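You operate a simulated robot arm through the tools that you are given. There is no shell and no other tool.

The job below is to be done with a simulated robot arm. You get a single attempt, and the scene is never put back.

TASK
Switch the cover machine on, scan the tray's three slides, print the list.
Fine: scan no other; one press of Print; the scanner goes back.

The check looks at the end state, three seconds after you hand in, the way a careful person would. Anything else that was tipped, shoved, dropped, spilled or broken makes it a failure. A push-on lid holds only when it is set on centred and level and pressed home; a screw cap is set on level and turned clockwise until tight.

THE ROBOT
A 7-joint arm with a fingered hand, fixed in place. Base frame: the origin is on the floor under the middle of its stand, x ahead of it, y to its left, z up; the work surface is at about z = 0.94. Readings come in m, degrees, newtons and seconds.
It reaches about 1.228 m from its shoulder. Its first joint turns from -115.0 to 115.0 degrees. Payload 5 kg.
The tool frame sits at the grasp point between the pads (the TCP): z along the fingers, y along the line on which they close. The tips reach 0.032 m beyond it. The gripper opens to 0.16 m; its body begins 0.089 m behind the TCP. The gripper is a hand of 4 fingers: y runs from the thumb to the fingers, the wrist lies at [0, 0, -0.267] in the tool frame, and closing takes about 1.5 s.
Orientation is told as [roll, pitch, yaw] about the base's x, y, z axes, in that order, counted from this pose: with the fingers straight down and closing along the base's y, the tool's x points along the base's -x, its y along +y and its z along -z.

THE INTERFACE
- The arm moves only by the tool nudge_tool. Its argument "steps" is a list of rows, each a list of 3 entries, a list of its own where there are three numbers: the shift along the tool's x, y, z in m, then the turn, a rotation vector about the tool's x, y, z in degrees, then the gripper command, from -1 (shut) to 1 (fully open), values between in proportion. In form: [[[dx, dy, dz], [rx, ry, rz], gripper], ...]. A call has 1 to 20 rows; each row is the pose to reach, as a shift and turn from the pose commanded when the call began, along the tool's axes at that moment. Rows are played at 5 a second. More than 0.05 m and 8.6 degrees between two rows, or a gripper value outside its range, and nothing of the call is played. Where a pose cannot be reached the arm comes as near as it can. A force on the tool above 40 N (or 10 N above the force at the start of the call, whichever is more), or a blocked arm, ends the call early, and 0.2 s more pass. The fingers move at their own pace (about 0.045 m/s each) and stop on an object; they squeeze with about 33 N. The grip force told is the motor's: it shows also when the fingers shut on nothing. Time passes only in rows, and 0.2 s behind the last, so rows that repeat a pose let the fingers close. It gives the time, the measured TCP pose, the force on the tool (base axes), the opening and the grip force at its end, in the units of the frame above (readings bear some noise), with the torque about the TCP (base axes, N m) and any sound that the robot's microphone picked up, and new pictures: "views" is both (left out), scene, wrist or none.
- Cameras (640 x 400 px; columns grow to the right, rows downward): "scene" is fixed at [0.3995, -0.5006, 1.7191]; the picture's right is [0.95, -0.31, 0.00], its down [-0.16, -0.49, -0.86] and it looks along [0.27, 0.81, -0.52] (base axes); focal length 308 px, centre (320, 200). "wrist" rides on the gripper at [0.08, -0.004, -0.114] in the tool frame; the picture's right is [0.05, 1.00, 0.00], its down [-0.82, 0.04, -0.58] and it looks along [-0.58, 0.03, 0.82] (tool axes); focal length 265 px, centre (320, 200). There is no depth. A picture from a camera that has moved, and an enlarged one, comes with that camera's place and axes in the base frame and with its lens.
- raise_lower(by): slides the trunk up (or, below 0, down) by that many m; the arm rides with it, the base frame stays. It gives what a move gives, with no picture.
- preshape(shape): the hand has 4 fingers and takes this shape, open, in about a second: jaw (thumb against the fingers, like two jaws); tri (thumb and two fingers); tip (a fingertip pinch); poke (one finger out to press); point (the index stretched); flat (the hand flat); cup (the hand cupped); fist (a fist). The gripper value then closes the fingers along that shape, each until it touches; the sizes above hold for jaw. It gives what a move gives, with no picture.
- zoom(camera, box): a new picture of the part [left, top, right, bottom] of that camera's present view, enlarged. No time passes.
- job_done(): hands the job in; it is judged then, once.

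Places have to be worked out from the pictures, the camera data and where the tool is seen. Open the gripper and draw the arm clear of the work before you hand the job in, unless the task says otherwise.

The tools are called after ">>>" by a JSON object that holds its "op" and its "data". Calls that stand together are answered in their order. nudge_tool: Moves the arm, as the interface text tells. Its arguments: {"type":"object","properties":{"steps":{"type":"array"},"views":{"type":"string","enum":["both","scene","wrist","none"]}},"required":["steps"]} The other tools are called the same way: raise_lower (by) moves the trunk up or down; preshape (shape) gives the hand a shape; zoom (camera, box) takes an enlarged picture of a part of a camera's view; job_done () hands the job in.

At the start:

```text
time: 0.0
tool_pos: [0.3091, 0.6076, 1.2882]
tool_rot: [0.0, -0.1, 0.0]
force: [-0.2, -0.1, -0.5]
ft_torque: [0.01, 0.01, -0.01]
width: 0.1597
gripper_force: 0.1
shape: jaw
trunk travel left (down, up): [-0.725, 0.265]
```

scene: 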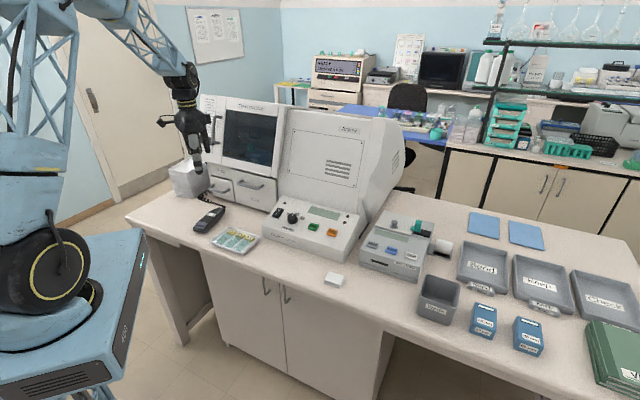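
wrist: 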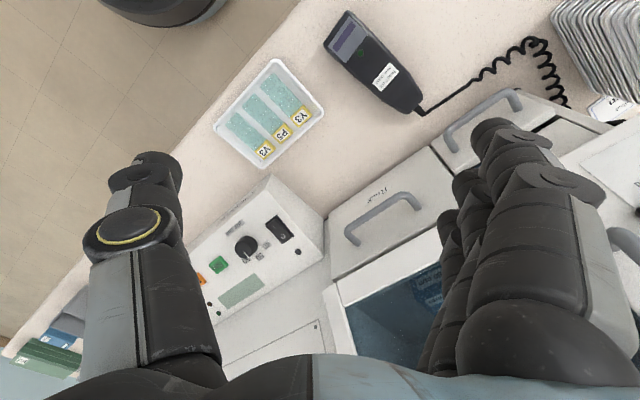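

I'll start by looking closely at the scene: the machine panel, the scanner, the tray and the printer.

>>> {"op": "zoom", "data": {"camera": "scene", "box": [180, 180, 300, 260]}}

>>> {"op": "zoom", "data": {"camera": "scene", "box": [255, 190, 375, 265]}}

>>> {"op": "zoom", "data": {"camera": "scene", "box": [340, 200, 460, 290]}}

>>> {"op": "zoom", "data": {"camera": "wrist", "box": [180, 0, 440, 180]}}

>>> {"op": "zoom", "data": {"camera": "scene", "box": [160, 90, 420, 260]}}

>>> {"op": "zoom", "data": {"camera": "scene", "box": [400, 200, 640, 390]}}

```text
5.00 times, centred on (240, 220) of scene
camera zoom: at [0.3995, -0.5006, 1.7191], right [0.95, -0.31, 0.0], down [-0.16, -0.49, -0.86], along [0.27, 0.81, -0.52], focal length 1540 px, centre (720, 100)
```

zoom: 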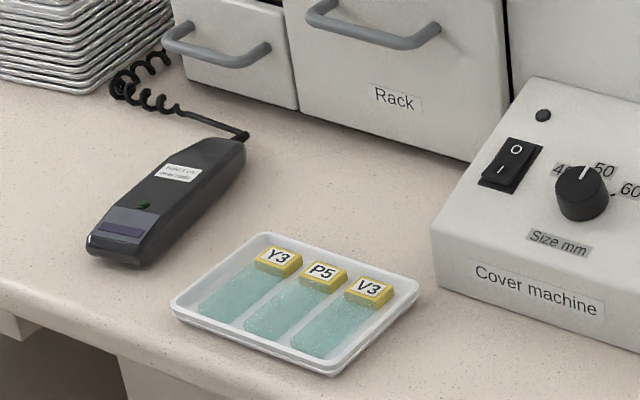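

```text
5.33 times, centred on (315, 228) of scene
camera zoom: at [0.3995, -0.5006, 1.7191], right [0.95, -0.31, 0.0], down [-0.16, -0.49, -0.86], along [0.27, 0.81, -0.52], focal length 1643 px, centre (347, 53)
```

zoom: 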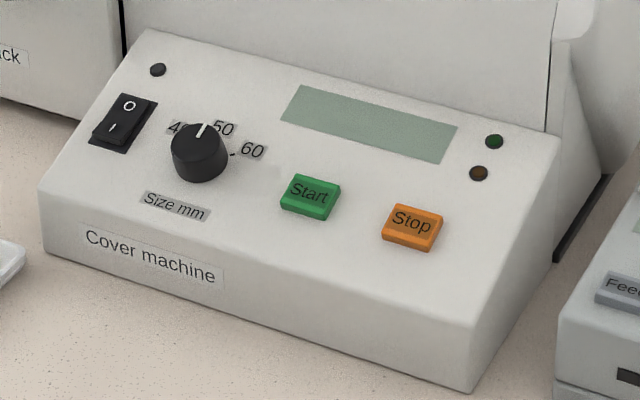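

```text
4.44 times, centred on (400, 245) of scene
camera zoom: at [0.3995, -0.5006, 1.7191], right [0.95, -0.31, 0.0], down [-0.16, -0.49, -0.86], along [0.27, 0.81, -0.52], focal length 1369 px, centre (-36, 0)
```

zoom: 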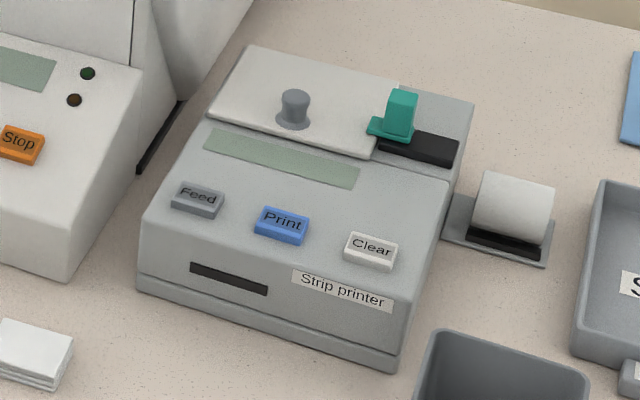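

```text
2.22 times, centred on (310, 90) of wrist
camera zoom: at [0.2276, 0.6042, 1.4023], right [-0.05, 1.0, 0.0], down [0.81, 0.04, 0.58], along [0.58, 0.03, -0.82], focal length 590 px, centre (342, 444)
```

zoom: 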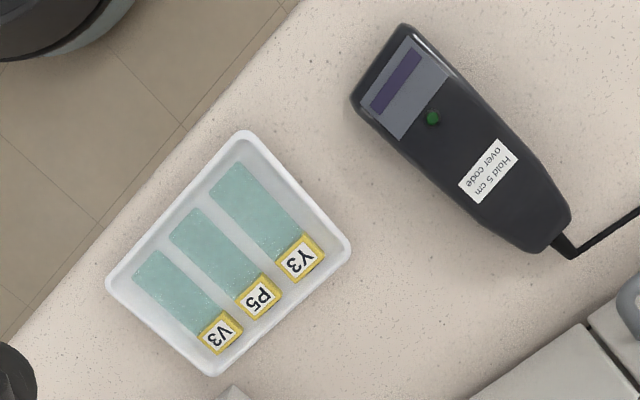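

```text
2.35 times, centred on (290, 175) of scene
camera zoom: at [0.3995, -0.5006, 1.7191], right [0.95, -0.31, 0.0], down [-0.16, -0.49, -0.86], along [0.27, 0.81, -0.52], focal length 725 px, centre (391, 259)
```

zoom: 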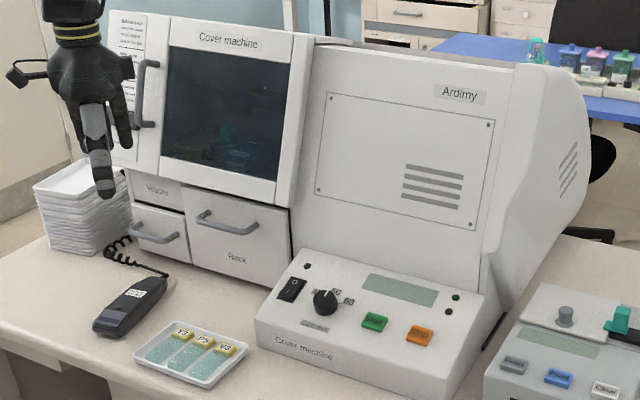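

```text
2.11 times, centred on (520, 295) of scene
camera zoom: at [0.3995, -0.5006, 1.7191], right [0.95, -0.31, 0.0], down [-0.16, -0.49, -0.86], along [0.27, 0.81, -0.52], focal length 649 px, centre (-101, 0)
```

zoom: 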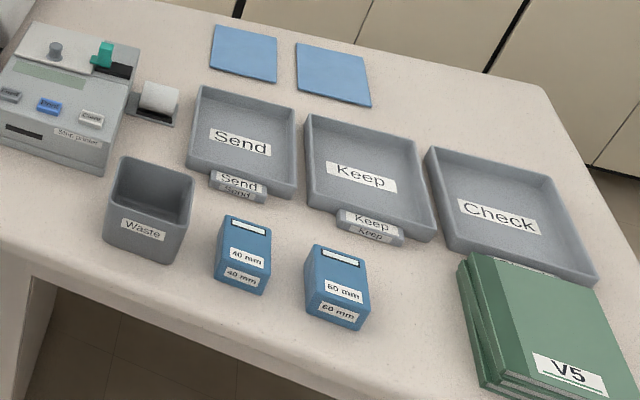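

I'll read the notices and enlarge the printer and its roll.

>>> {"op": "zoom", "data": {"camera": "scene", "box": [196, 88, 246, 120]}}

>>> {"op": "zoom", "data": {"camera": "scene", "box": [385, 205, 465, 260]}}

>>> {"op": "zoom", "data": {"camera": "scene", "box": [185, 5, 245, 60]}}

>>> {"op": "zoom", "data": {"camera": "scene", "box": [300, 40, 440, 110]}}

>>> {"op": "zoom", "data": {"camera": "scene", "box": [190, 200, 230, 235]}}

>>> {"op": "zoom", "data": {"camera": "wrist", "box": [180, 180, 440, 340]}}

```text
12.50 times, centred on (221, 104) of scene
camera zoom: at [0.3995, -0.5006, 1.7191], right [0.95, -0.31, 0.0], down [-0.16, -0.49, -0.86], along [0.27, 0.81, -0.52], focal length 3851 px, centre (1558, 1400)
```

zoom: 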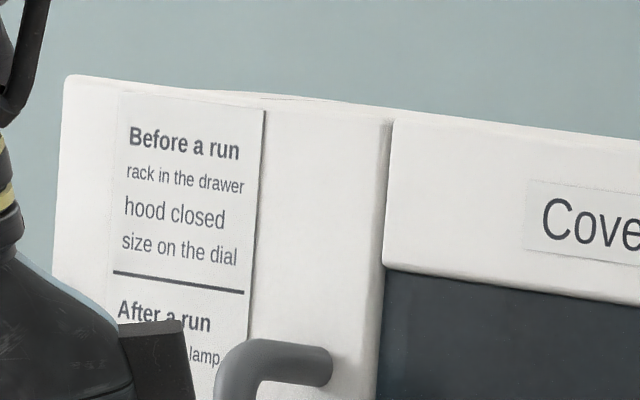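

```text
7.27 times, centred on (425, 232) of scene
camera zoom: at [0.3995, -0.5006, 1.7191], right [0.95, -0.31, 0.0], down [-0.16, -0.49, -0.86], along [0.27, 0.81, -0.52], focal length 2241 px, centre (-444, -36)
```

zoom: 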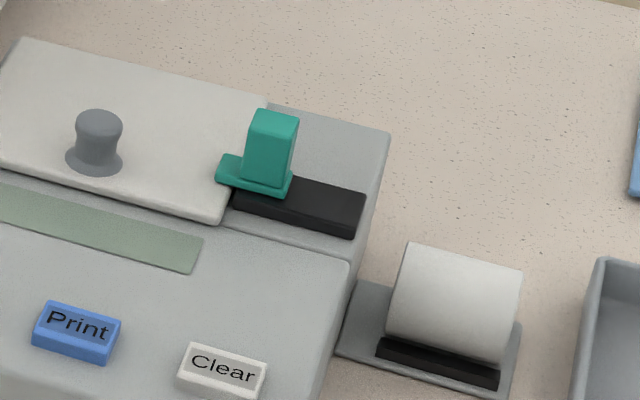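

```text
7.27 times, centred on (215, 32) of scene
camera zoom: at [0.3995, -0.5006, 1.7191], right [0.95, -0.31, 0.0], down [-0.16, -0.49, -0.86], along [0.27, 0.81, -0.52], focal length 2241 px, centre (1084, 1418)
```

zoom: 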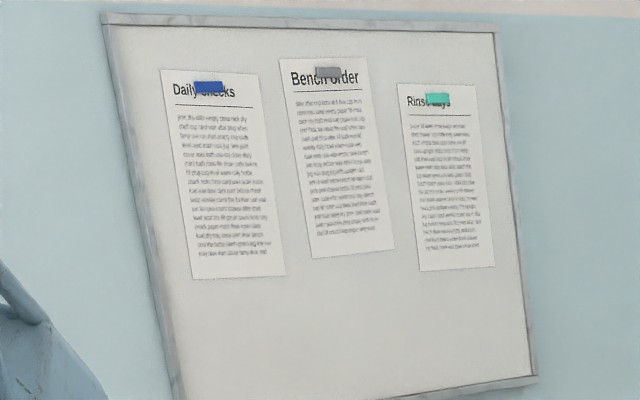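

```text
4.57 times, centred on (370, 75) of scene
camera zoom: at [0.3995, -0.5006, 1.7191], right [0.95, -0.31, 0.0], down [-0.16, -0.49, -0.86], along [0.27, 0.81, -0.52], focal length 1408 px, centre (91, 771)
```

zoom: 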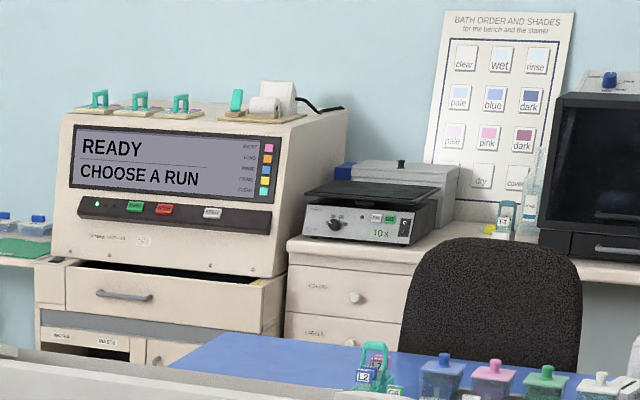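

```text
11.43 times, centred on (210, 218) of scene
camera zoom: at [0.3995, -0.5006, 1.7191], right [0.95, -0.31, 0.0], down [-0.16, -0.49, -0.86], along [0.27, 0.81, -0.52], focal length 3521 px, centre (1577, 0)
```

zoom: 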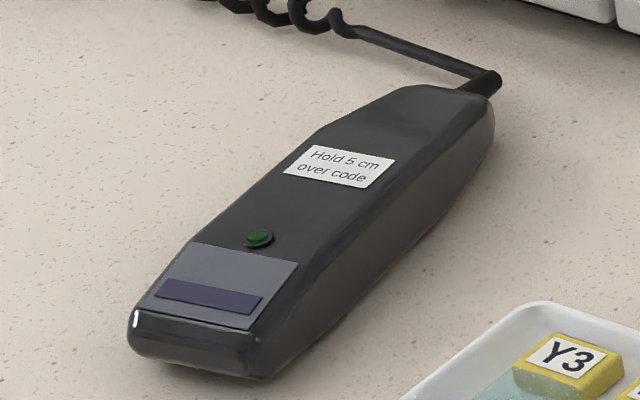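

```text
2.46 times, centred on (310, 260) of wrist
camera zoom: at [0.2276, 0.6042, 1.4023], right [-0.05, 1.0, 0.0], down [0.81, 0.04, 0.58], along [0.58, 0.03, -0.82], focal length 653 px, centre (345, 52)
```

zoom: 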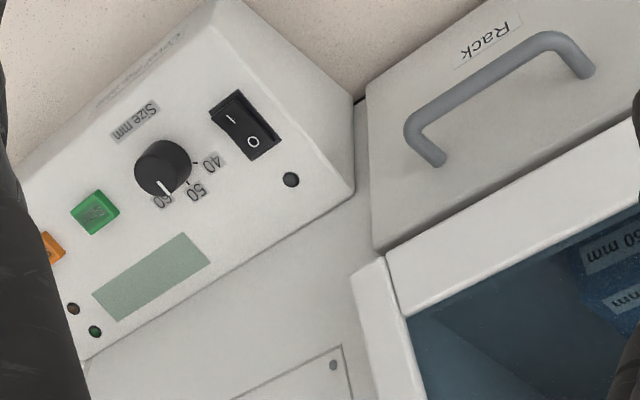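

The scanner lies at about (0.30, 0.70) with its nose toward (-0.57, -0.83). The codes Y3, P5 and V3 sit at about (0.376, 0.580), (0.409, 0.547) and (0.442, 0.514), and the machine's rocker at about (0.567, 0.545, 1.02). I'll shape the hand for poking first and see where the fingertip is.

>>> {"op": "preshape", "data": {"shape": "poke"}}

```text
time: 0.9
tool_pos: [0.3086, 0.6089, 1.2883]
tool_rot: [0.0, -0.1, 0.1]
force: [-0.6, -0.3, 0.1]
ft_torque: [0.03, 0.01, -0.01]
width: 0.0001
gripper_force: 0.0
shape: poke
trunk travel left (down, up): [-0.725, 0.265]
```

I'll hold still to get fresh pictures of the poke shape.

>>> {"op": "nudge_tool", "data": {"steps": [[[0, 0, 0], [0, 0, 0], 1], [[0, 0, 0], [0, 0, 0], 1]], "views": "both"}}

```text
time: 1.5
tool_pos: [0.3095, 0.6087, 1.2883]
tool_rot: [0.0, -0.1, -0.1]
force: [0.3, -1.0, -0.2]
ft_torque: [-0.01, -0.04, 0.0]
width: 0.0
gripper_force: 0.1
shape: poke
trunk travel left (down, up): [-0.725, 0.265]
camera wrist: at [0.2276, 0.6043, 1.4023], right [-0.05, 1.0, 0.0], down [0.81, 0.04, 0.58], along [0.58, 0.03, -0.82], focal length 265 px, centre (320, 200)
```

scene: 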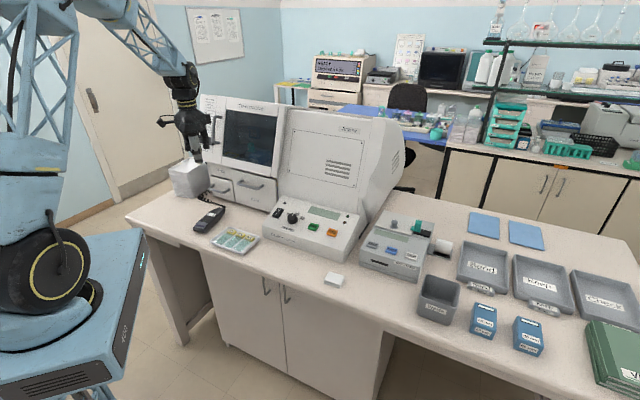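
wrist: 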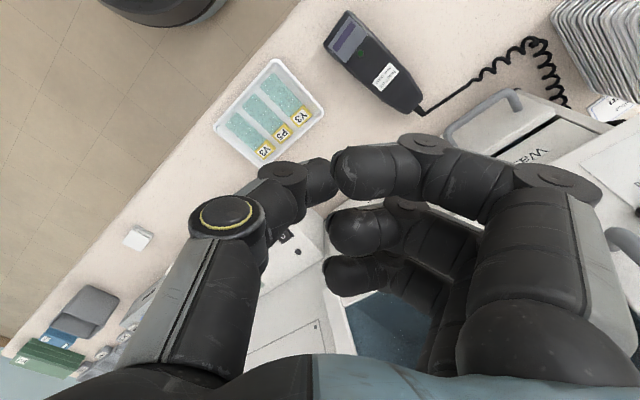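

I'll zoom in on the hand from both cameras to see which finger sticks out.

>>> {"op": "zoom", "data": {"camera": "wrist", "box": [180, 110, 440, 310]}}

>>> {"op": "zoom", "data": {"camera": "scene", "box": [150, 60, 240, 180]}}

```text
2.00 times, centred on (310, 210) of wrist
camera zoom: at [0.2276, 0.6043, 1.4023], right [-0.05, 1.0, 0.0], down [0.81, 0.04, 0.58], along [0.58, 0.03, -0.82], focal length 531 px, centre (340, 180)
```

zoom: 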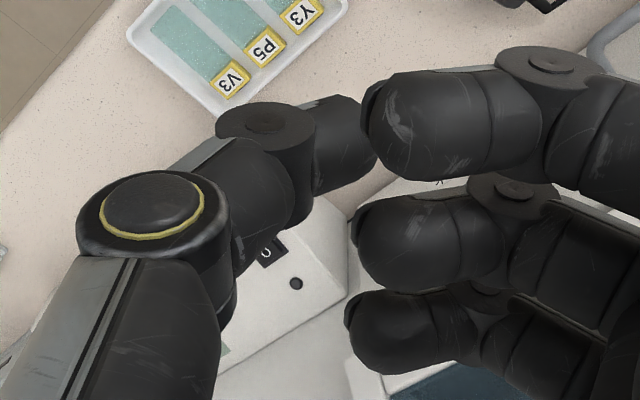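

```text
3.33 times, centred on (195, 120) of scene
camera zoom: at [0.3995, -0.5006, 1.7191], right [0.95, -0.31, 0.0], down [-0.16, -0.49, -0.86], along [0.27, 0.81, -0.52], focal length 1027 px, centre (737, 467)
```

zoom: 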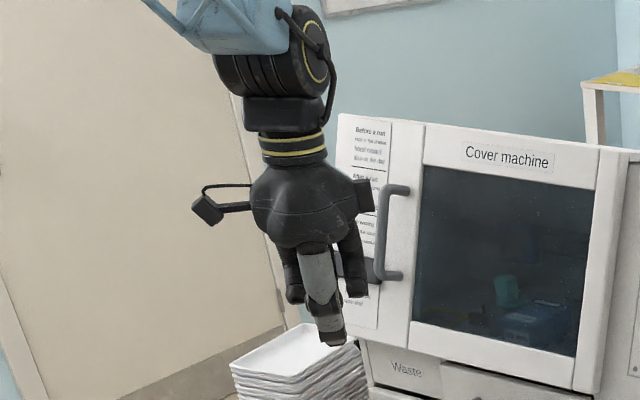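

In poke the thumb seems to be the finger that sticks out, by only about 3 cm. I'll compare it with the point shape.

>>> {"op": "preshape", "data": {"shape": "point"}}

>>> {"op": "nudge_tool", "data": {"steps": [[[0, 0, 0], [0, 0, 0], 1], [[0, 0, 0], [0, 0, 0], 1], [[0, 0, 0], [0, 0, 0], 1]], "views": "both"}}

>>> {"op": "zoom", "data": {"camera": "scene", "box": [150, 60, 240, 180]}}

```text
time: 2.4
tool_pos: [0.3083, 0.608, 1.2884]
tool_rot: [0.0, -0.1, 0.1]
force: [-0.8, 0.0, 0.2]
ft_torque: [0.01, -0.02, -0.03]
width: 0.1527
gripper_force: 0.0
shape: point
trunk travel left (down, up): [-0.725, 0.265]
```

```text
time: 3.2
tool_pos: [0.3089, 0.6077, 1.288]
tool_rot: [0.0, 0.0, 0.0]
force: [-0.6, 0.7, -0.3]
ft_torque: [-0.01, 0.0, 0.01]
width: 0.1524
gripper_force: 0.1
shape: point
trunk travel left (down, up): [-0.725, 0.265]
camera wrist: at [0.2276, 0.6043, 1.4023], right [-0.05, 1.0, 0.0], down [0.81, 0.04, 0.58], along [0.58, 0.03, -0.82], focal length 265 px, centre (320, 200)
```

scene: 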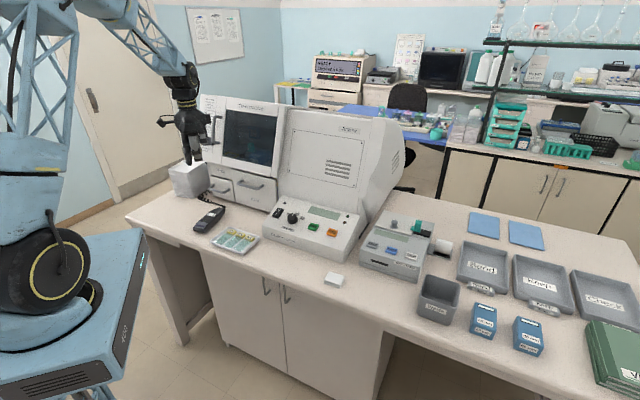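
wrist: 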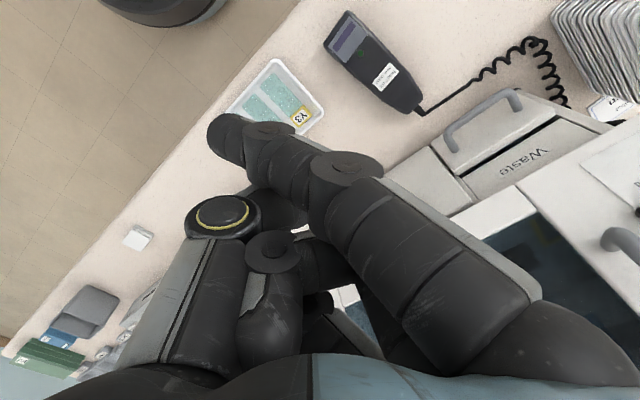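

```text
3.33 times, centred on (195, 120) of scene
camera zoom: at [0.3995, -0.5006, 1.7191], right [0.95, -0.31, 0.0], down [-0.16, -0.49, -0.86], along [0.27, 0.81, -0.52], focal length 1027 px, centre (737, 467)
```

zoom: 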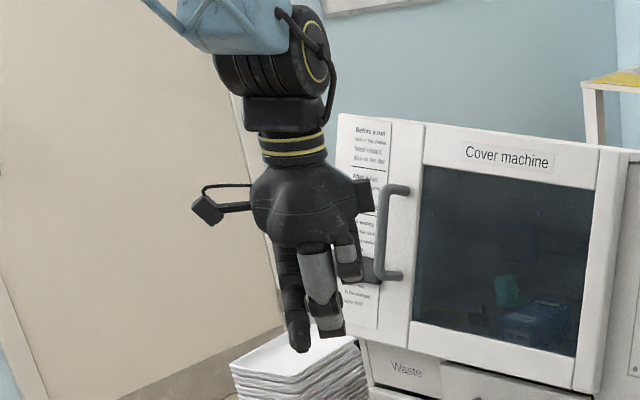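

Point leaves the thumb and index level, so poke is better: its tip sits on the tool axis about 0.032 m beyond the TCP. I'll go back to poke, turn the hand 45° so it squares up to the machine, and move to a viewing place in front of the panel.

>>> {"op": "preshape", "data": {"shape": "poke"}}

>>> {"op": "nudge_tool", "data": {"steps": [[[-0.03, -0.021, 0.01], [0, 0, -7.5], 1], [[-0.06, -0.042, 0.02], [0, 0, -15], 1], [[-0.09, -0.063, 0.03], [0, 0, -22.5], 1], [[-0.12, -0.085, 0.04], [0, 0, -30], 1], [[-0.15, -0.107, 0.05], [0, 0, -37.5], 1], [[-0.18, -0.128, 0.06], [0, 0, -45], 1], [[-0.18, -0.128, 0.06], [0, 0, -45], 1]], "views": "both"}}

```text
time: 4.1
tool_pos: [0.309, 0.6068, 1.2897]
tool_rot: [0.1, -0.1, 0.0]
force: [-0.6, 0.5, 0.6]
ft_torque: [0.0, -0.02, -0.01]
width: 0.0003
gripper_force: 0.1
shape: poke
trunk travel left (down, up): [-0.725, 0.265]
```

```text
time: 5.7
tool_pos: [0.4881, 0.4811, 1.2279]
tool_rot: [-0.1, 0.0, 45.1]
force: [0.1, -0.1, 0.6]
ft_torque: [0.01, -0.03, -0.01]
width: 0.0001
gripper_force: 0.1
shape: poke
trunk travel left (down, up): [-0.725, 0.265]
camera wrist: at [0.4339, 0.4219, 1.3419], right [-0.74, 0.67, 0.0], down [0.54, 0.61, 0.58], along [0.39, 0.43, -0.82], focal length 265 px, centre (320, 200)
```

scene: 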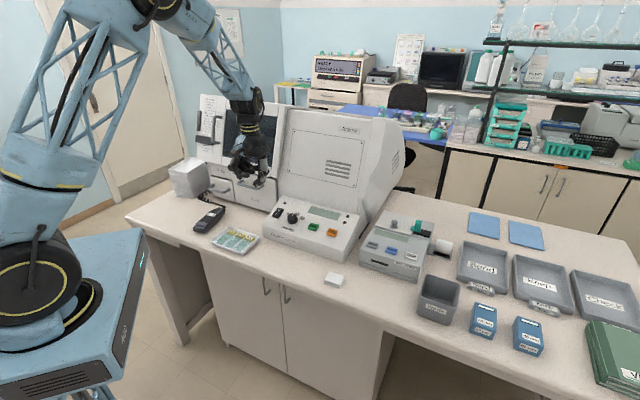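
wrist: 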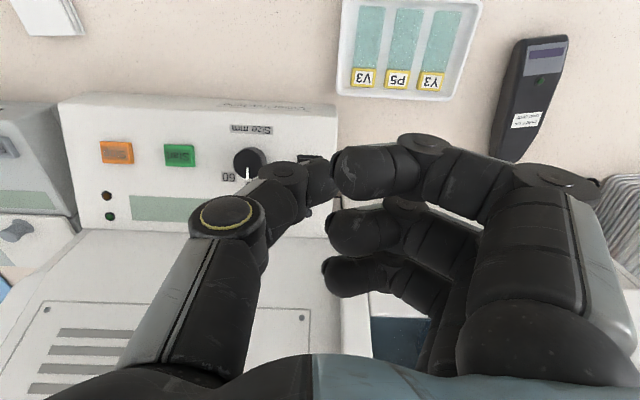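

The panel is in view, but the thumb hides the rocker. I'll shift the hand left along the bench to uncover it.

>>> {"op": "nudge_tool", "data": {"steps": [[[0, 0.04, 0], [0, 0, 0], 1], [[0, 0.08, 0], [0, 0, 0], 1], [[0, 0.08, 0], [0, 0, 0], 1]], "views": "wrist"}}

>>> {"op": "zoom", "data": {"camera": "wrist", "box": [120, 80, 280, 180]}}

>>> {"op": "zoom", "data": {"camera": "scene", "box": [255, 195, 315, 235]}}

```text
time: 6.5
tool_pos: [0.4341, 0.5379, 1.2289]
tool_rot: [0.0, 0.0, 45.0]
force: [0.6, -0.5, 0.0]
ft_torque: [0.0, 0.05, -0.02]
width: 0.0
gripper_force: 0.0
shape: poke
trunk travel left (down, up): [-0.725, 0.265]
camera wrist: at [0.3784, 0.4777, 1.3427], right [-0.74, 0.67, 0.0], down [0.55, 0.61, 0.58], along [0.39, 0.43, -0.82], focal length 265 px, centre (320, 200)
```

wrist: 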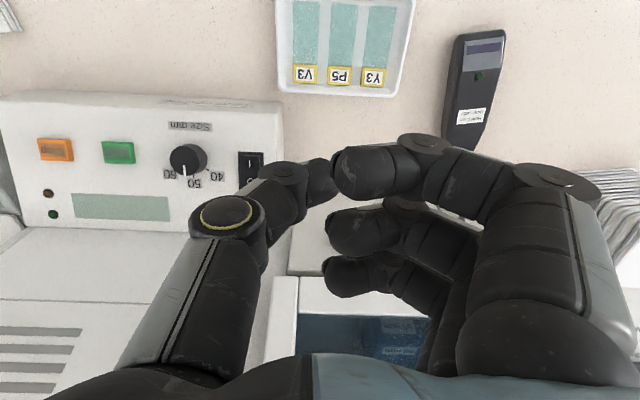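

```text
4.00 times, centred on (200, 130) of wrist
camera zoom: at [0.3784, 0.4777, 1.3427], right [-0.74, 0.67, 0.0], down [0.55, 0.61, 0.58], along [0.39, 0.43, -0.82], focal length 1062 px, centre (800, 480)
```

zoom: 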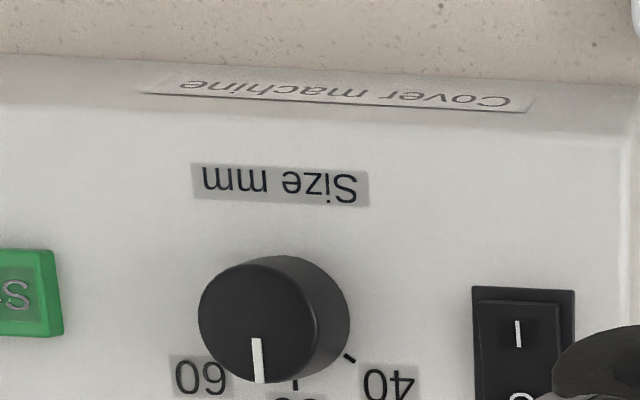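

```text
10.00 times, centred on (285, 215) of scene
camera zoom: at [0.3995, -0.5006, 1.7191], right [0.95, -0.31, 0.0], down [-0.16, -0.49, -0.86], along [0.27, 0.81, -0.52], focal length 3081 px, centre (670, 50)
```

zoom: 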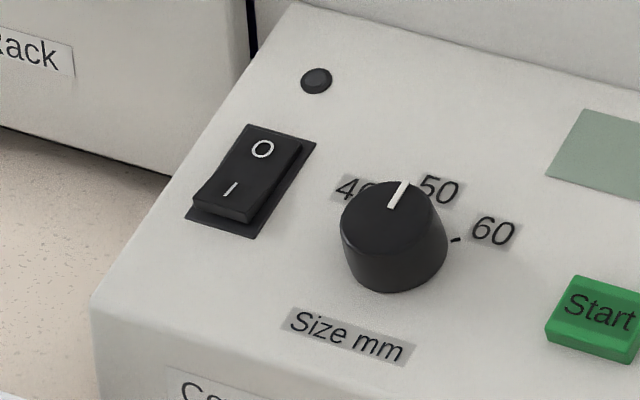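

The rocker is off: the I end, at about (0.558, 0.537, 1.024), is raised. I'll tilt the hand 25° so the wrist leans away from the machine and stop above the I end.

>>> {"op": "nudge_tool", "data": {"steps": [[[-0.0132, -0.0222, 0.027], [0, -6.25, 0], 1], [[-0.0265, -0.0445, 0.054], [0, -12.5, 0], 1], [[-0.0398, -0.0668, 0.082], [0, -18.75, 0], 1], [[-0.053, -0.089, 0.109], [0, -25, 0], 1], [[-0.053, -0.089, 0.109], [0, -25, 0], 1]], "views": "both"}}

>>> {"op": "zoom", "data": {"camera": "scene", "box": [200, 100, 340, 250]}}

```text
time: 7.7
tool_pos: [0.5334, 0.5117, 1.1196]
tool_rot: [0.1, -25.1, 45.0]
force: [0.1, 0.9, 0.2]
ft_torque: [0.03, 0.01, 0.01]
width: 0.0
gripper_force: 0.1
shape: poke
trunk travel left (down, up): [-0.725, 0.265]
camera wrist: at [0.4496, 0.4228, 1.1891], right [-0.74, 0.67, -0.02], down [0.32, 0.38, 0.87], along [0.59, 0.63, -0.5], focal length 265 px, centre (320, 200)
```

scene: 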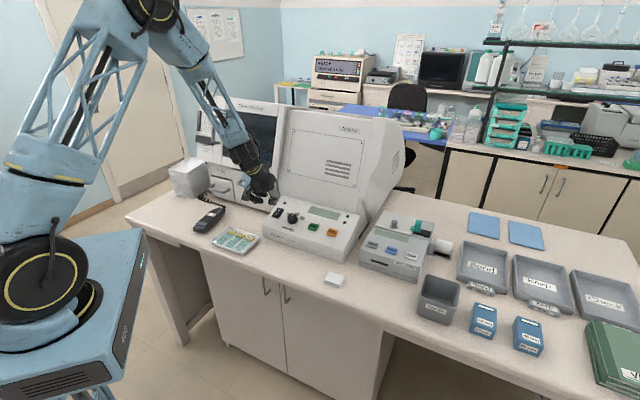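
wrist: 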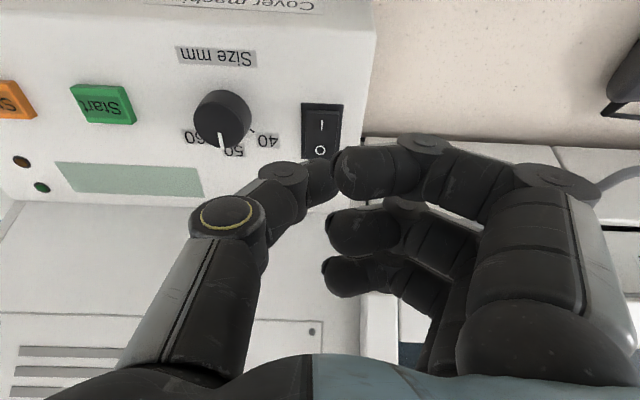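

```text
2.67 times, centred on (270, 175) of scene
camera zoom: at [0.3995, -0.5006, 1.7191], right [0.95, -0.31, 0.0], down [-0.16, -0.49, -0.86], along [0.27, 0.81, -0.52], focal length 822 px, centre (453, 267)
```

zoom: 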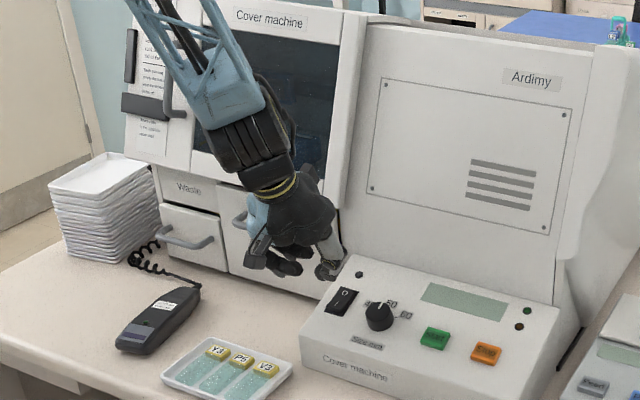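

Re-measured, the I end is 0.103 m ahead along the tool axis and 8 mm toward tool +x. I'll approach to just short of contact.

>>> {"op": "nudge_tool", "data": {"steps": [[[0.009, 0, 0.02], [0, 0, 0], 1], [[0.009, 0, 0.04], [0, 0, 0], 1], [[0.009, 0, 0.055], [0, 0, 0], 1], [[0.009, 0, 0.06], [0, 0, 0], 1]], "views": "both"}}

>>> {"op": "zoom", "data": {"camera": "scene", "box": [240, 170, 330, 240]}}

>>> {"op": "zoom", "data": {"camera": "wrist", "box": [240, 100, 400, 220]}}

```text
time: 8.7
tool_pos: [0.5457, 0.523, 1.0613]
tool_rot: [-0.1, -25.0, 45.0]
force: [0.1, 0.0, 0.7]
ft_torque: [0.03, 0.01, -0.01]
width: 0.0
gripper_force: 0.0
shape: poke
trunk travel left (down, up): [-0.725, 0.265]
camera wrist: at [0.4619, 0.4353, 1.1306], right [-0.74, 0.67, -0.02], down [0.32, 0.38, 0.87], along [0.59, 0.63, -0.5], focal length 265 px, centre (320, 200)
```

scene: 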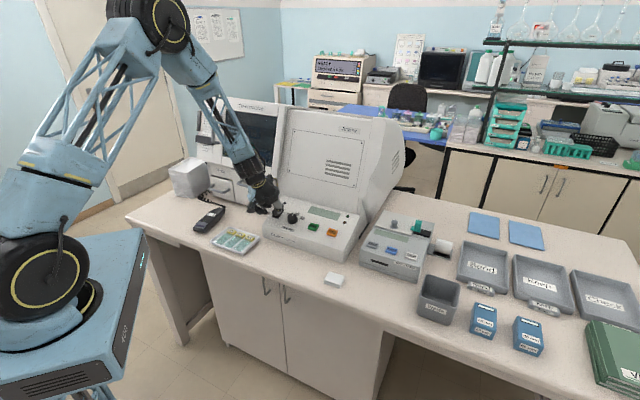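
wrist: 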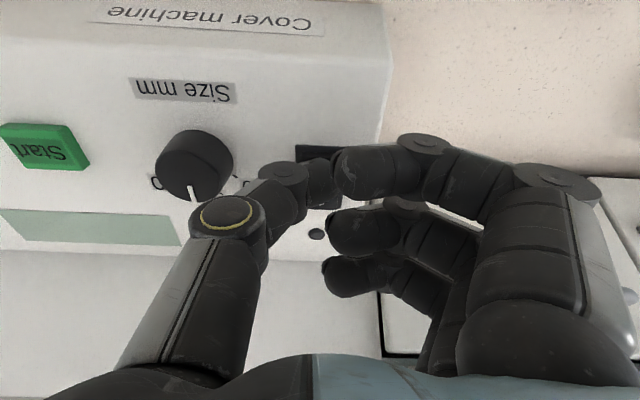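

```text
5.71 times, centred on (285, 205) of scene
camera zoom: at [0.3995, -0.5006, 1.7191], right [0.95, -0.31, 0.0], down [-0.16, -0.49, -0.86], along [0.27, 0.81, -0.52], focal length 1761 px, centre (520, 171)
```

zoom: 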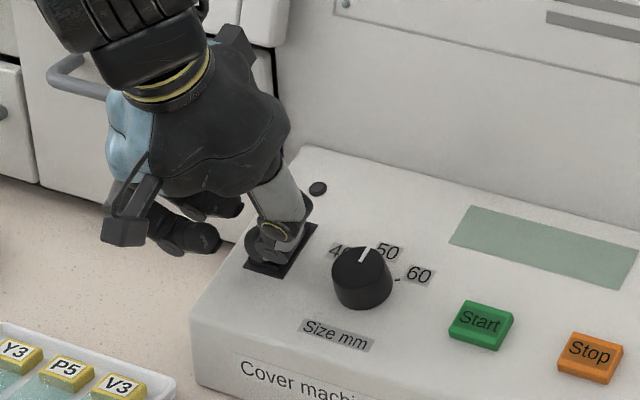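

```text
3.33 times, centred on (320, 160) of wrist
camera zoom: at [0.4619, 0.4353, 1.1306], right [-0.74, 0.67, -0.02], down [0.32, 0.38, 0.87], along [0.59, 0.63, -0.5], focal length 885 px, centre (320, 333)
```

zoom: 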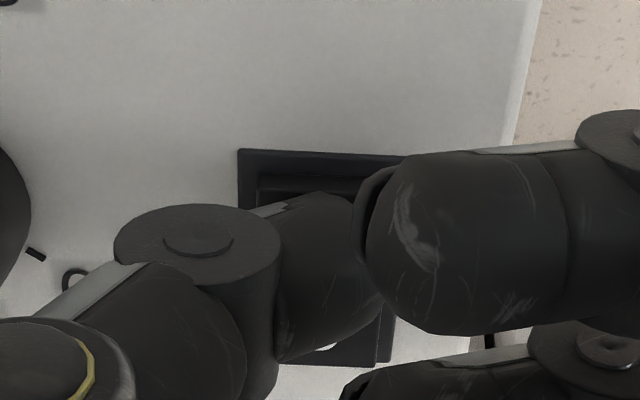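

The thumb tip is over the front (I) half of the rocker. I'll press slowly along the tool axis and watch the force.

>>> {"op": "nudge_tool", "data": {"steps": [[[0, 0, 0.003], [0, 0, 0], 1], [[0, 0, 0.006], [0, 0, 0], 1], [[0, 0, 0.009], [0, 0, 0], 1], [[0, 0, 0.011], [0, 0, 0], 1]], "views": "scene"}}

>>> {"op": "zoom", "data": {"camera": "scene", "box": [240, 170, 330, 240]}}

```text
time: 9.7
tool_pos: [0.5489, 0.5222, 1.0562]
tool_rot: [-0.2, -25.3, 45.0]
force: [-8.0, -18.5, 24.1]
ft_torque: [0.02, -0.01, 0.03]
width: 0.0
gripper_force: 0.1
shape: poke
trunk travel left (down, up): [-0.725, 0.265]
stopped in row 4: the force on the tool passed its limit at 42 N (the readings are from after the stop); the commanded pose is now the measured one
```

scene: 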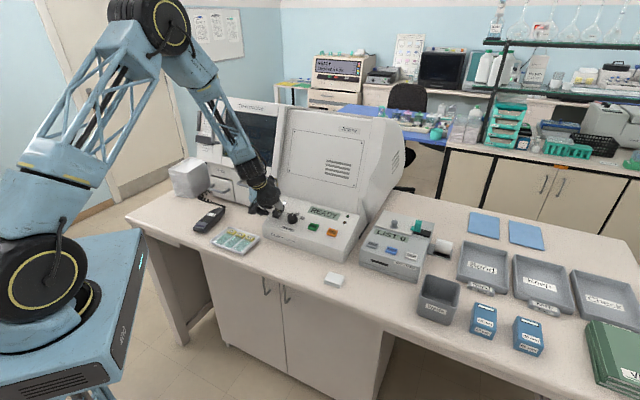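

```text
5.71 times, centred on (285, 205) of scene
camera zoom: at [0.3995, -0.5006, 1.7191], right [0.95, -0.31, 0.0], down [-0.16, -0.49, -0.86], along [0.27, 0.81, -0.52], focal length 1761 px, centre (520, 171)
```

zoom: 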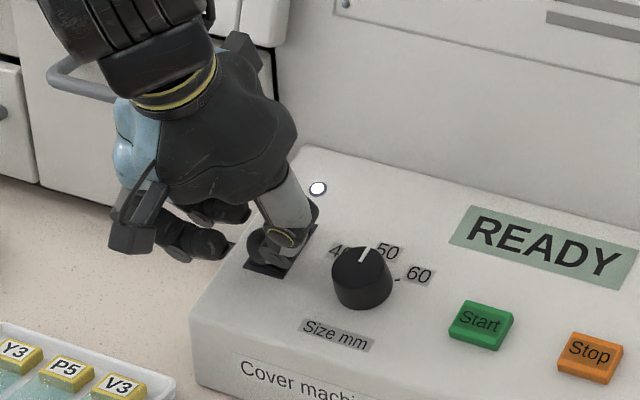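

The machine now shows READY, its lamp is lit and the printer shows "LIST 0". I'll back straight off along the tool axis.

>>> {"op": "nudge_tool", "data": {"steps": [[[0, 0, -0.02], [0, 0, 0], 1], [[0, 0, -0.05], [0, 0, 0], 1], [[0, 0, -0.09], [0, 0, 0], 1], [[0, 0, -0.13], [0, 0, 0], 1], [[0, 0, -0.13], [0, 0, 0], 1]], "views": "both"}}

>>> {"op": "zoom", "data": {"camera": "scene", "box": [250, 190, 330, 240]}}

>>> {"op": "zoom", "data": {"camera": "scene", "box": [350, 210, 450, 290]}}

```text
time: 10.9
tool_pos: [0.51, 0.488, 1.1696]
tool_rot: [-0.3, -25.1, 44.9]
force: [0.6, 0.6, -0.3]
ft_torque: [-0.03, -0.03, 0.04]
width: 0.0001
gripper_force: 0.0
shape: poke
trunk travel left (down, up): [-0.725, 0.265]
camera wrist: at [0.4269, 0.4001, 1.239], right [-0.74, 0.67, -0.02], down [0.32, 0.38, 0.87], along [0.59, 0.63, -0.5], focal length 265 px, centre (320, 200)
```

scene: 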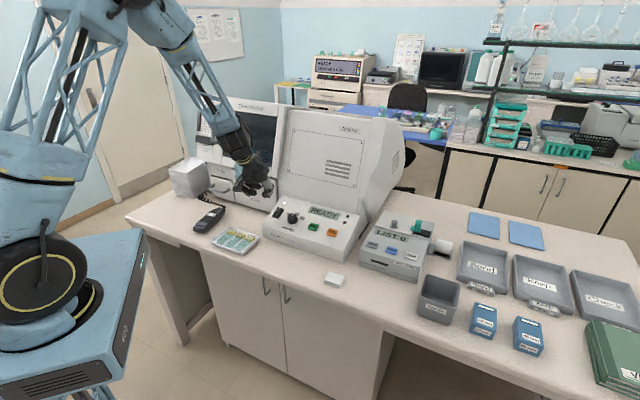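
wrist: 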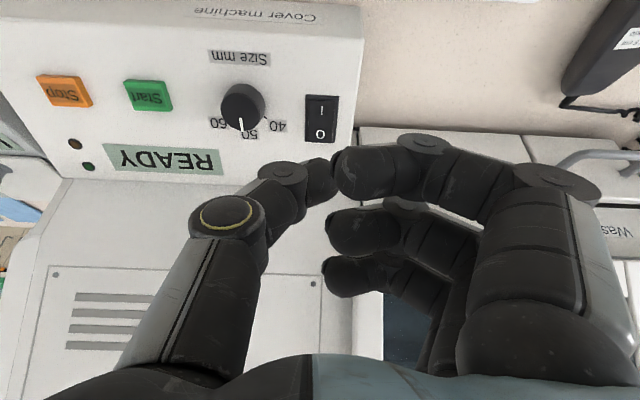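

```text
8.00 times, centred on (290, 215) of scene
camera zoom: at [0.3995, -0.5006, 1.7191], right [0.95, -0.31, 0.0], down [-0.16, -0.49, -0.86], along [0.27, 0.81, -0.52], focal length 2465 px, centre (560, 80)
```

zoom: 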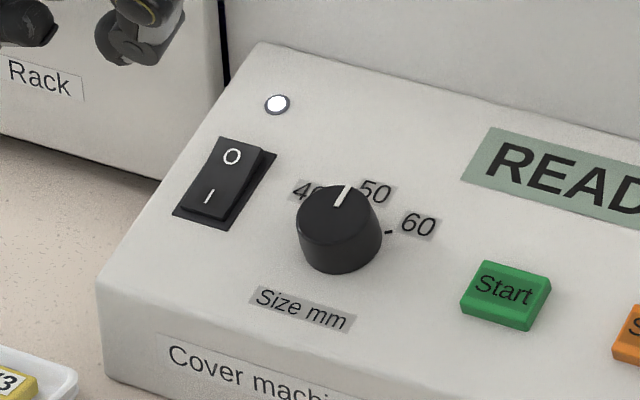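

```text
5.00 times, centred on (400, 250) of scene
camera zoom: at [0.3995, -0.5006, 1.7191], right [0.95, -0.31, 0.0], down [-0.16, -0.49, -0.86], along [0.27, 0.81, -0.52], focal length 1540 px, centre (-80, -50)
```

zoom: 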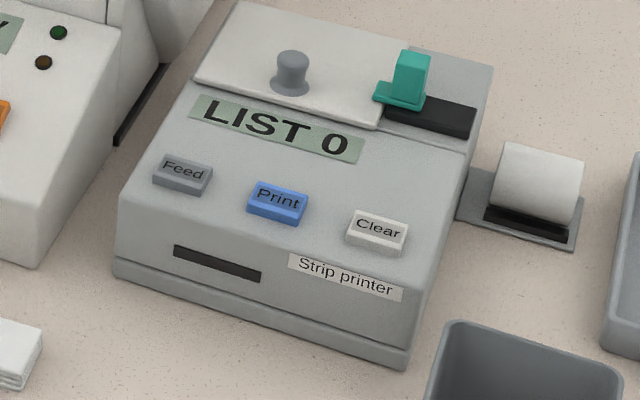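

The rocker stays on its I side. I'll open the hand to jaw, level it and move left above the scanner to look at it.

>>> {"op": "preshape", "data": {"shape": "jaw"}}

>>> {"op": "nudge_tool", "data": {"steps": [[[0.0014, 0.043, -0.01], [0, 4, 0], 1], [[0.0028, 0.086, -0.02], [0, 8, 0], 1], [[0.0042, 0.129, -0.02], [0, 12, 0], 1], [[0.0056, 0.172, -0.015], [0, 16, 0], 1], [[0.007, 0.215, -0.01], [0, 20, 0], 1], [[0.0084, 0.258, 0], [0, 25, 0], 1], [[0.0098, 0.301, 0.0], [0, 25, 0], 1], [[0.0098, 0.301, 0.0], [0, 25, 0], 1]], "views": "both"}}

```text
time: 11.8
tool_pos: [0.5103, 0.4874, 1.1702]
tool_rot: [-0.1, -25.1, 45.0]
force: [-0.5, -0.7, 0.9]
ft_torque: [0.03, -0.01, -0.03]
width: 0.1598
gripper_force: 0.1
shape: jaw
trunk travel left (down, up): [-0.725, 0.265]
```

```text
time: 13.6
tool_pos: [0.292, 0.6934, 1.1671]
tool_rot: [-0.1, -0.1, 44.9]
force: [0.0, -0.3, -0.7]
ft_torque: [-0.02, 0.02, 0.02]
width: 0.1599
gripper_force: 0.0
shape: jaw
trunk travel left (down, up): [-0.725, 0.265]
camera wrist: at [0.238, 0.6344, 1.2801], right [-0.74, 0.67, 0.0], down [0.55, 0.61, 0.58], along [0.39, 0.43, -0.82], focal length 265 px, centre (320, 200)
```

scene: 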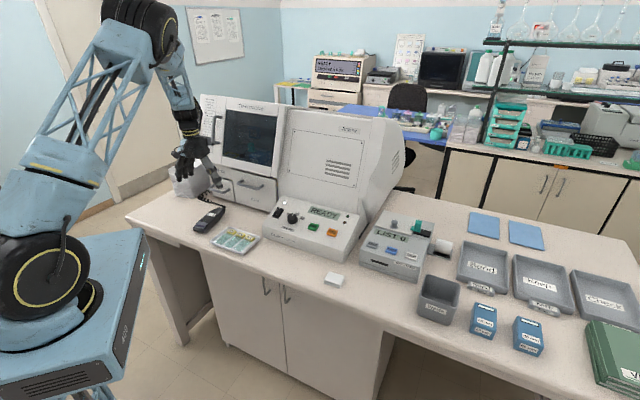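
wrist: 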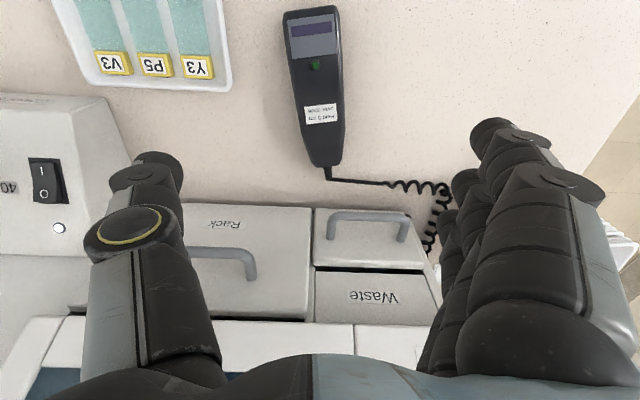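

The scanner is centred in the view. I'll zoom in for its label, window, lamp and exact outline.

>>> {"op": "zoom", "data": {"camera": "wrist", "box": [230, 0, 430, 190]}}

>>> {"op": "zoom", "data": {"camera": "scene", "box": [170, 180, 270, 260]}}

```text
2.11 times, centred on (330, 95) of wrist
camera zoom: at [0.238, 0.6344, 1.2801], right [-0.74, 0.67, 0.0], down [0.55, 0.61, 0.58], along [0.39, 0.43, -0.82], focal length 559 px, centre (299, 421)
```

zoom: 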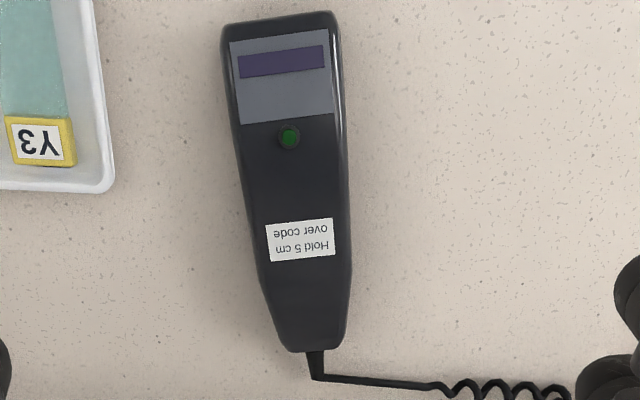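

```text
5.00 times, centred on (220, 220) of scene
camera zoom: at [0.3995, -0.5006, 1.7191], right [0.95, -0.31, 0.0], down [-0.16, -0.49, -0.86], along [0.27, 0.81, -0.52], focal length 1540 px, centre (820, 100)
```

zoom: 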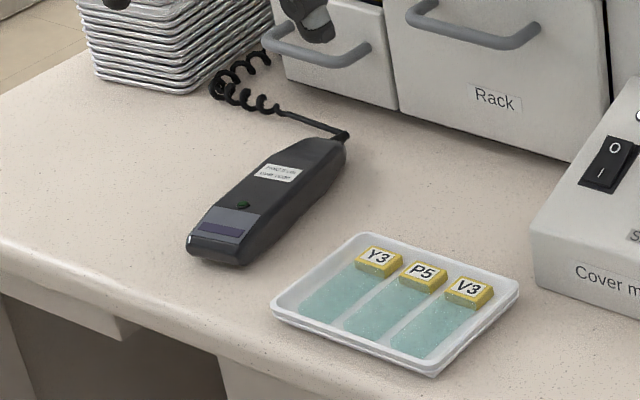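

The scanner's axis lies at a yaw of about 54.8° and its centre at about (0.295, 0.70). I'll line up the yaw, narrow the opening to about 11 cm and come down above it.

>>> {"op": "nudge_tool", "data": {"steps": [[[-0.006, 0.0016, 0.035], [0, 0, -5], 0.375], [[-0.0117, 0.0033, 0.07], [0, 0, -9.9], 0.375], [[-0.0117, 0.0033, 0.107], [0, 0, -9.9], 0.375], [[-0.0117, 0.0033, 0.107], [0, 0, -9.9], 0.375], [[-0.0117, 0.0033, 0.107], [0, 0, -9.9], 0.375]], "views": "both"}}

>>> {"op": "zoom", "data": {"camera": "wrist", "box": [170, 0, 470, 240]}}

>>> {"op": "zoom", "data": {"camera": "scene", "box": [170, 150, 270, 250]}}

```text
time: 14.8
tool_pos: [0.2995, 0.7053, 1.0584]
tool_rot: [-0.2, -0.1, 54.7]
force: [-0.3, -0.2, -0.2]
ft_torque: [-0.03, 0.02, 0.03]
width: 0.1105
gripper_force: 0.0
shape: jaw
trunk travel left (down, up): [-0.725, 0.265]
camera wrist: at [0.2549, 0.6374, 1.1725], right [-0.85, 0.53, 0.0], down [0.43, 0.69, 0.58], along [0.31, 0.49, -0.82], focal length 265 px, centre (320, 200)
```

scene: 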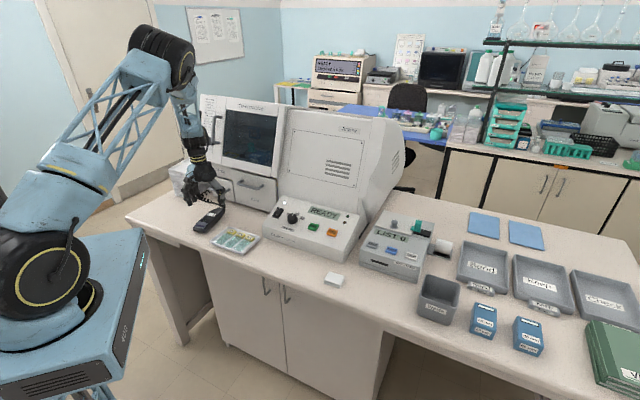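
wrist: 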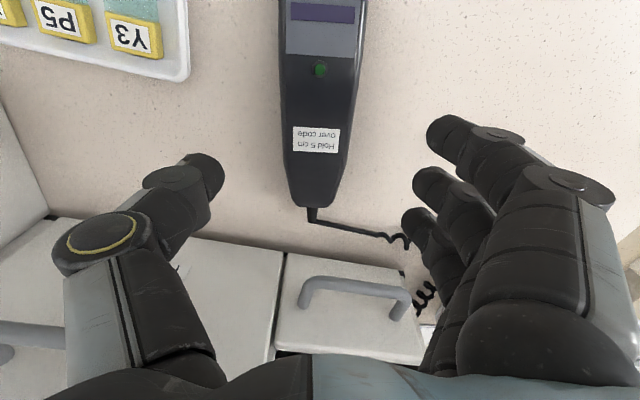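

```text
1.67 times, centred on (320, 120) of wrist
camera zoom: at [0.2549, 0.6374, 1.1725], right [-0.85, 0.53, 0.0], down [0.43, 0.69, 0.58], along [0.31, 0.49, -0.82], focal length 442 px, centre (320, 333)
```

zoom: 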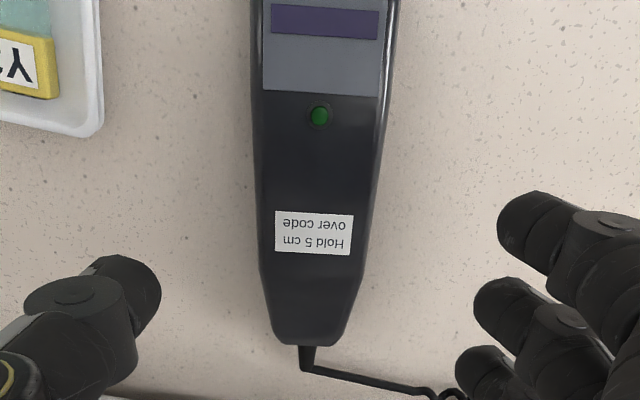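

```text
4.00 times, centred on (220, 200) of scene
camera zoom: at [0.3995, -0.5006, 1.7191], right [0.95, -0.31, 0.0], down [-0.16, -0.49, -0.86], along [0.27, 0.81, -0.52], focal length 1232 px, centre (720, 200)
```

zoom: 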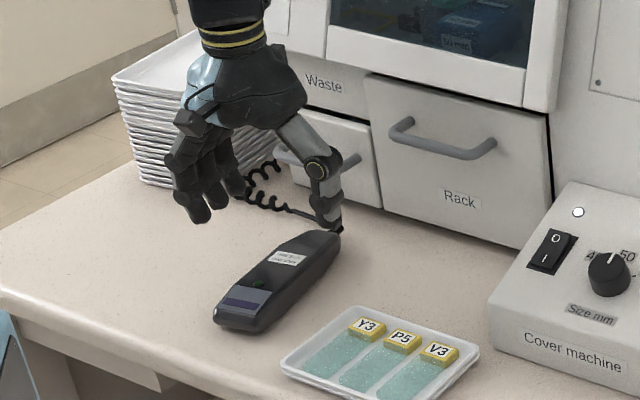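

The scanner lies squarely between the thumb and fingers, about 3 mm off centre. I'll centre it, shift 8 mm toward the nose and go down to about z 0.982, still open.

>>> {"op": "nudge_tool", "data": {"steps": [[[0.008, -0.003, 0.02], [0, 0, 0], 0.375], [[0.008, -0.003, 0.04], [0, 0, 0], 0.375], [[0.008, -0.003, 0.06], [0, 0, 0], 0.375], [[0.008, -0.003, 0.07], [0, 0, 0], 0.375], [[0.008, -0.003, 0.076], [0, 0, 0], 0.375]], "views": "both"}}

>>> {"op": "zoom", "data": {"camera": "scene", "box": [170, 150, 270, 250]}}

```text
time: 16.0
tool_pos: [0.2966, 0.6966, 0.9832]
tool_rot: [-0.3, -0.1, 54.9]
force: [0.1, -0.8, -0.2]
ft_torque: [0.0, -0.02, 0.04]
width: 0.1103
gripper_force: 0.2
shape: jaw
trunk travel left (down, up): [-0.725, 0.265]
camera wrist: at [0.2525, 0.6288, 1.0969], right [-0.85, 0.53, 0.0], down [0.43, 0.69, 0.58], along [0.31, 0.49, -0.82], focal length 265 px, centre (320, 200)
```

scene: 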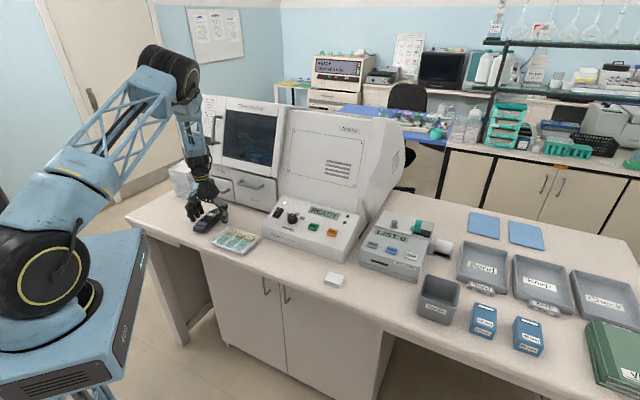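
wrist: 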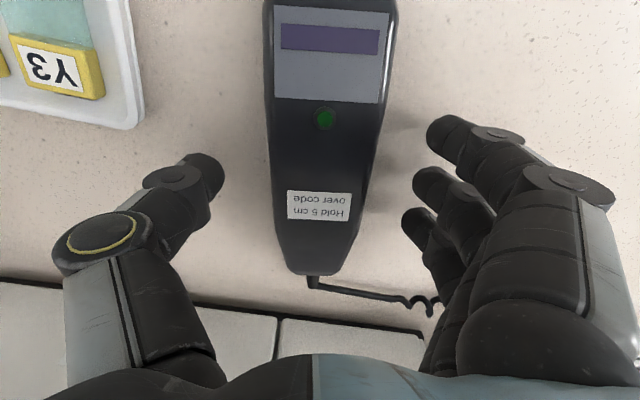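

```text
4.00 times, centred on (220, 200) of scene
camera zoom: at [0.3995, -0.5006, 1.7191], right [0.95, -0.31, 0.0], down [-0.16, -0.49, -0.86], along [0.27, 0.81, -0.52], focal length 1232 px, centre (720, 200)
```

zoom: 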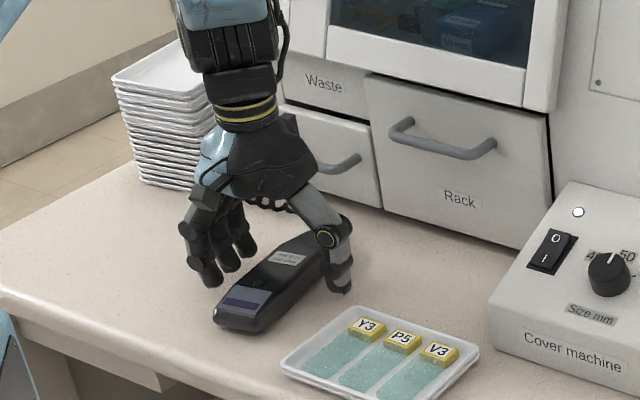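

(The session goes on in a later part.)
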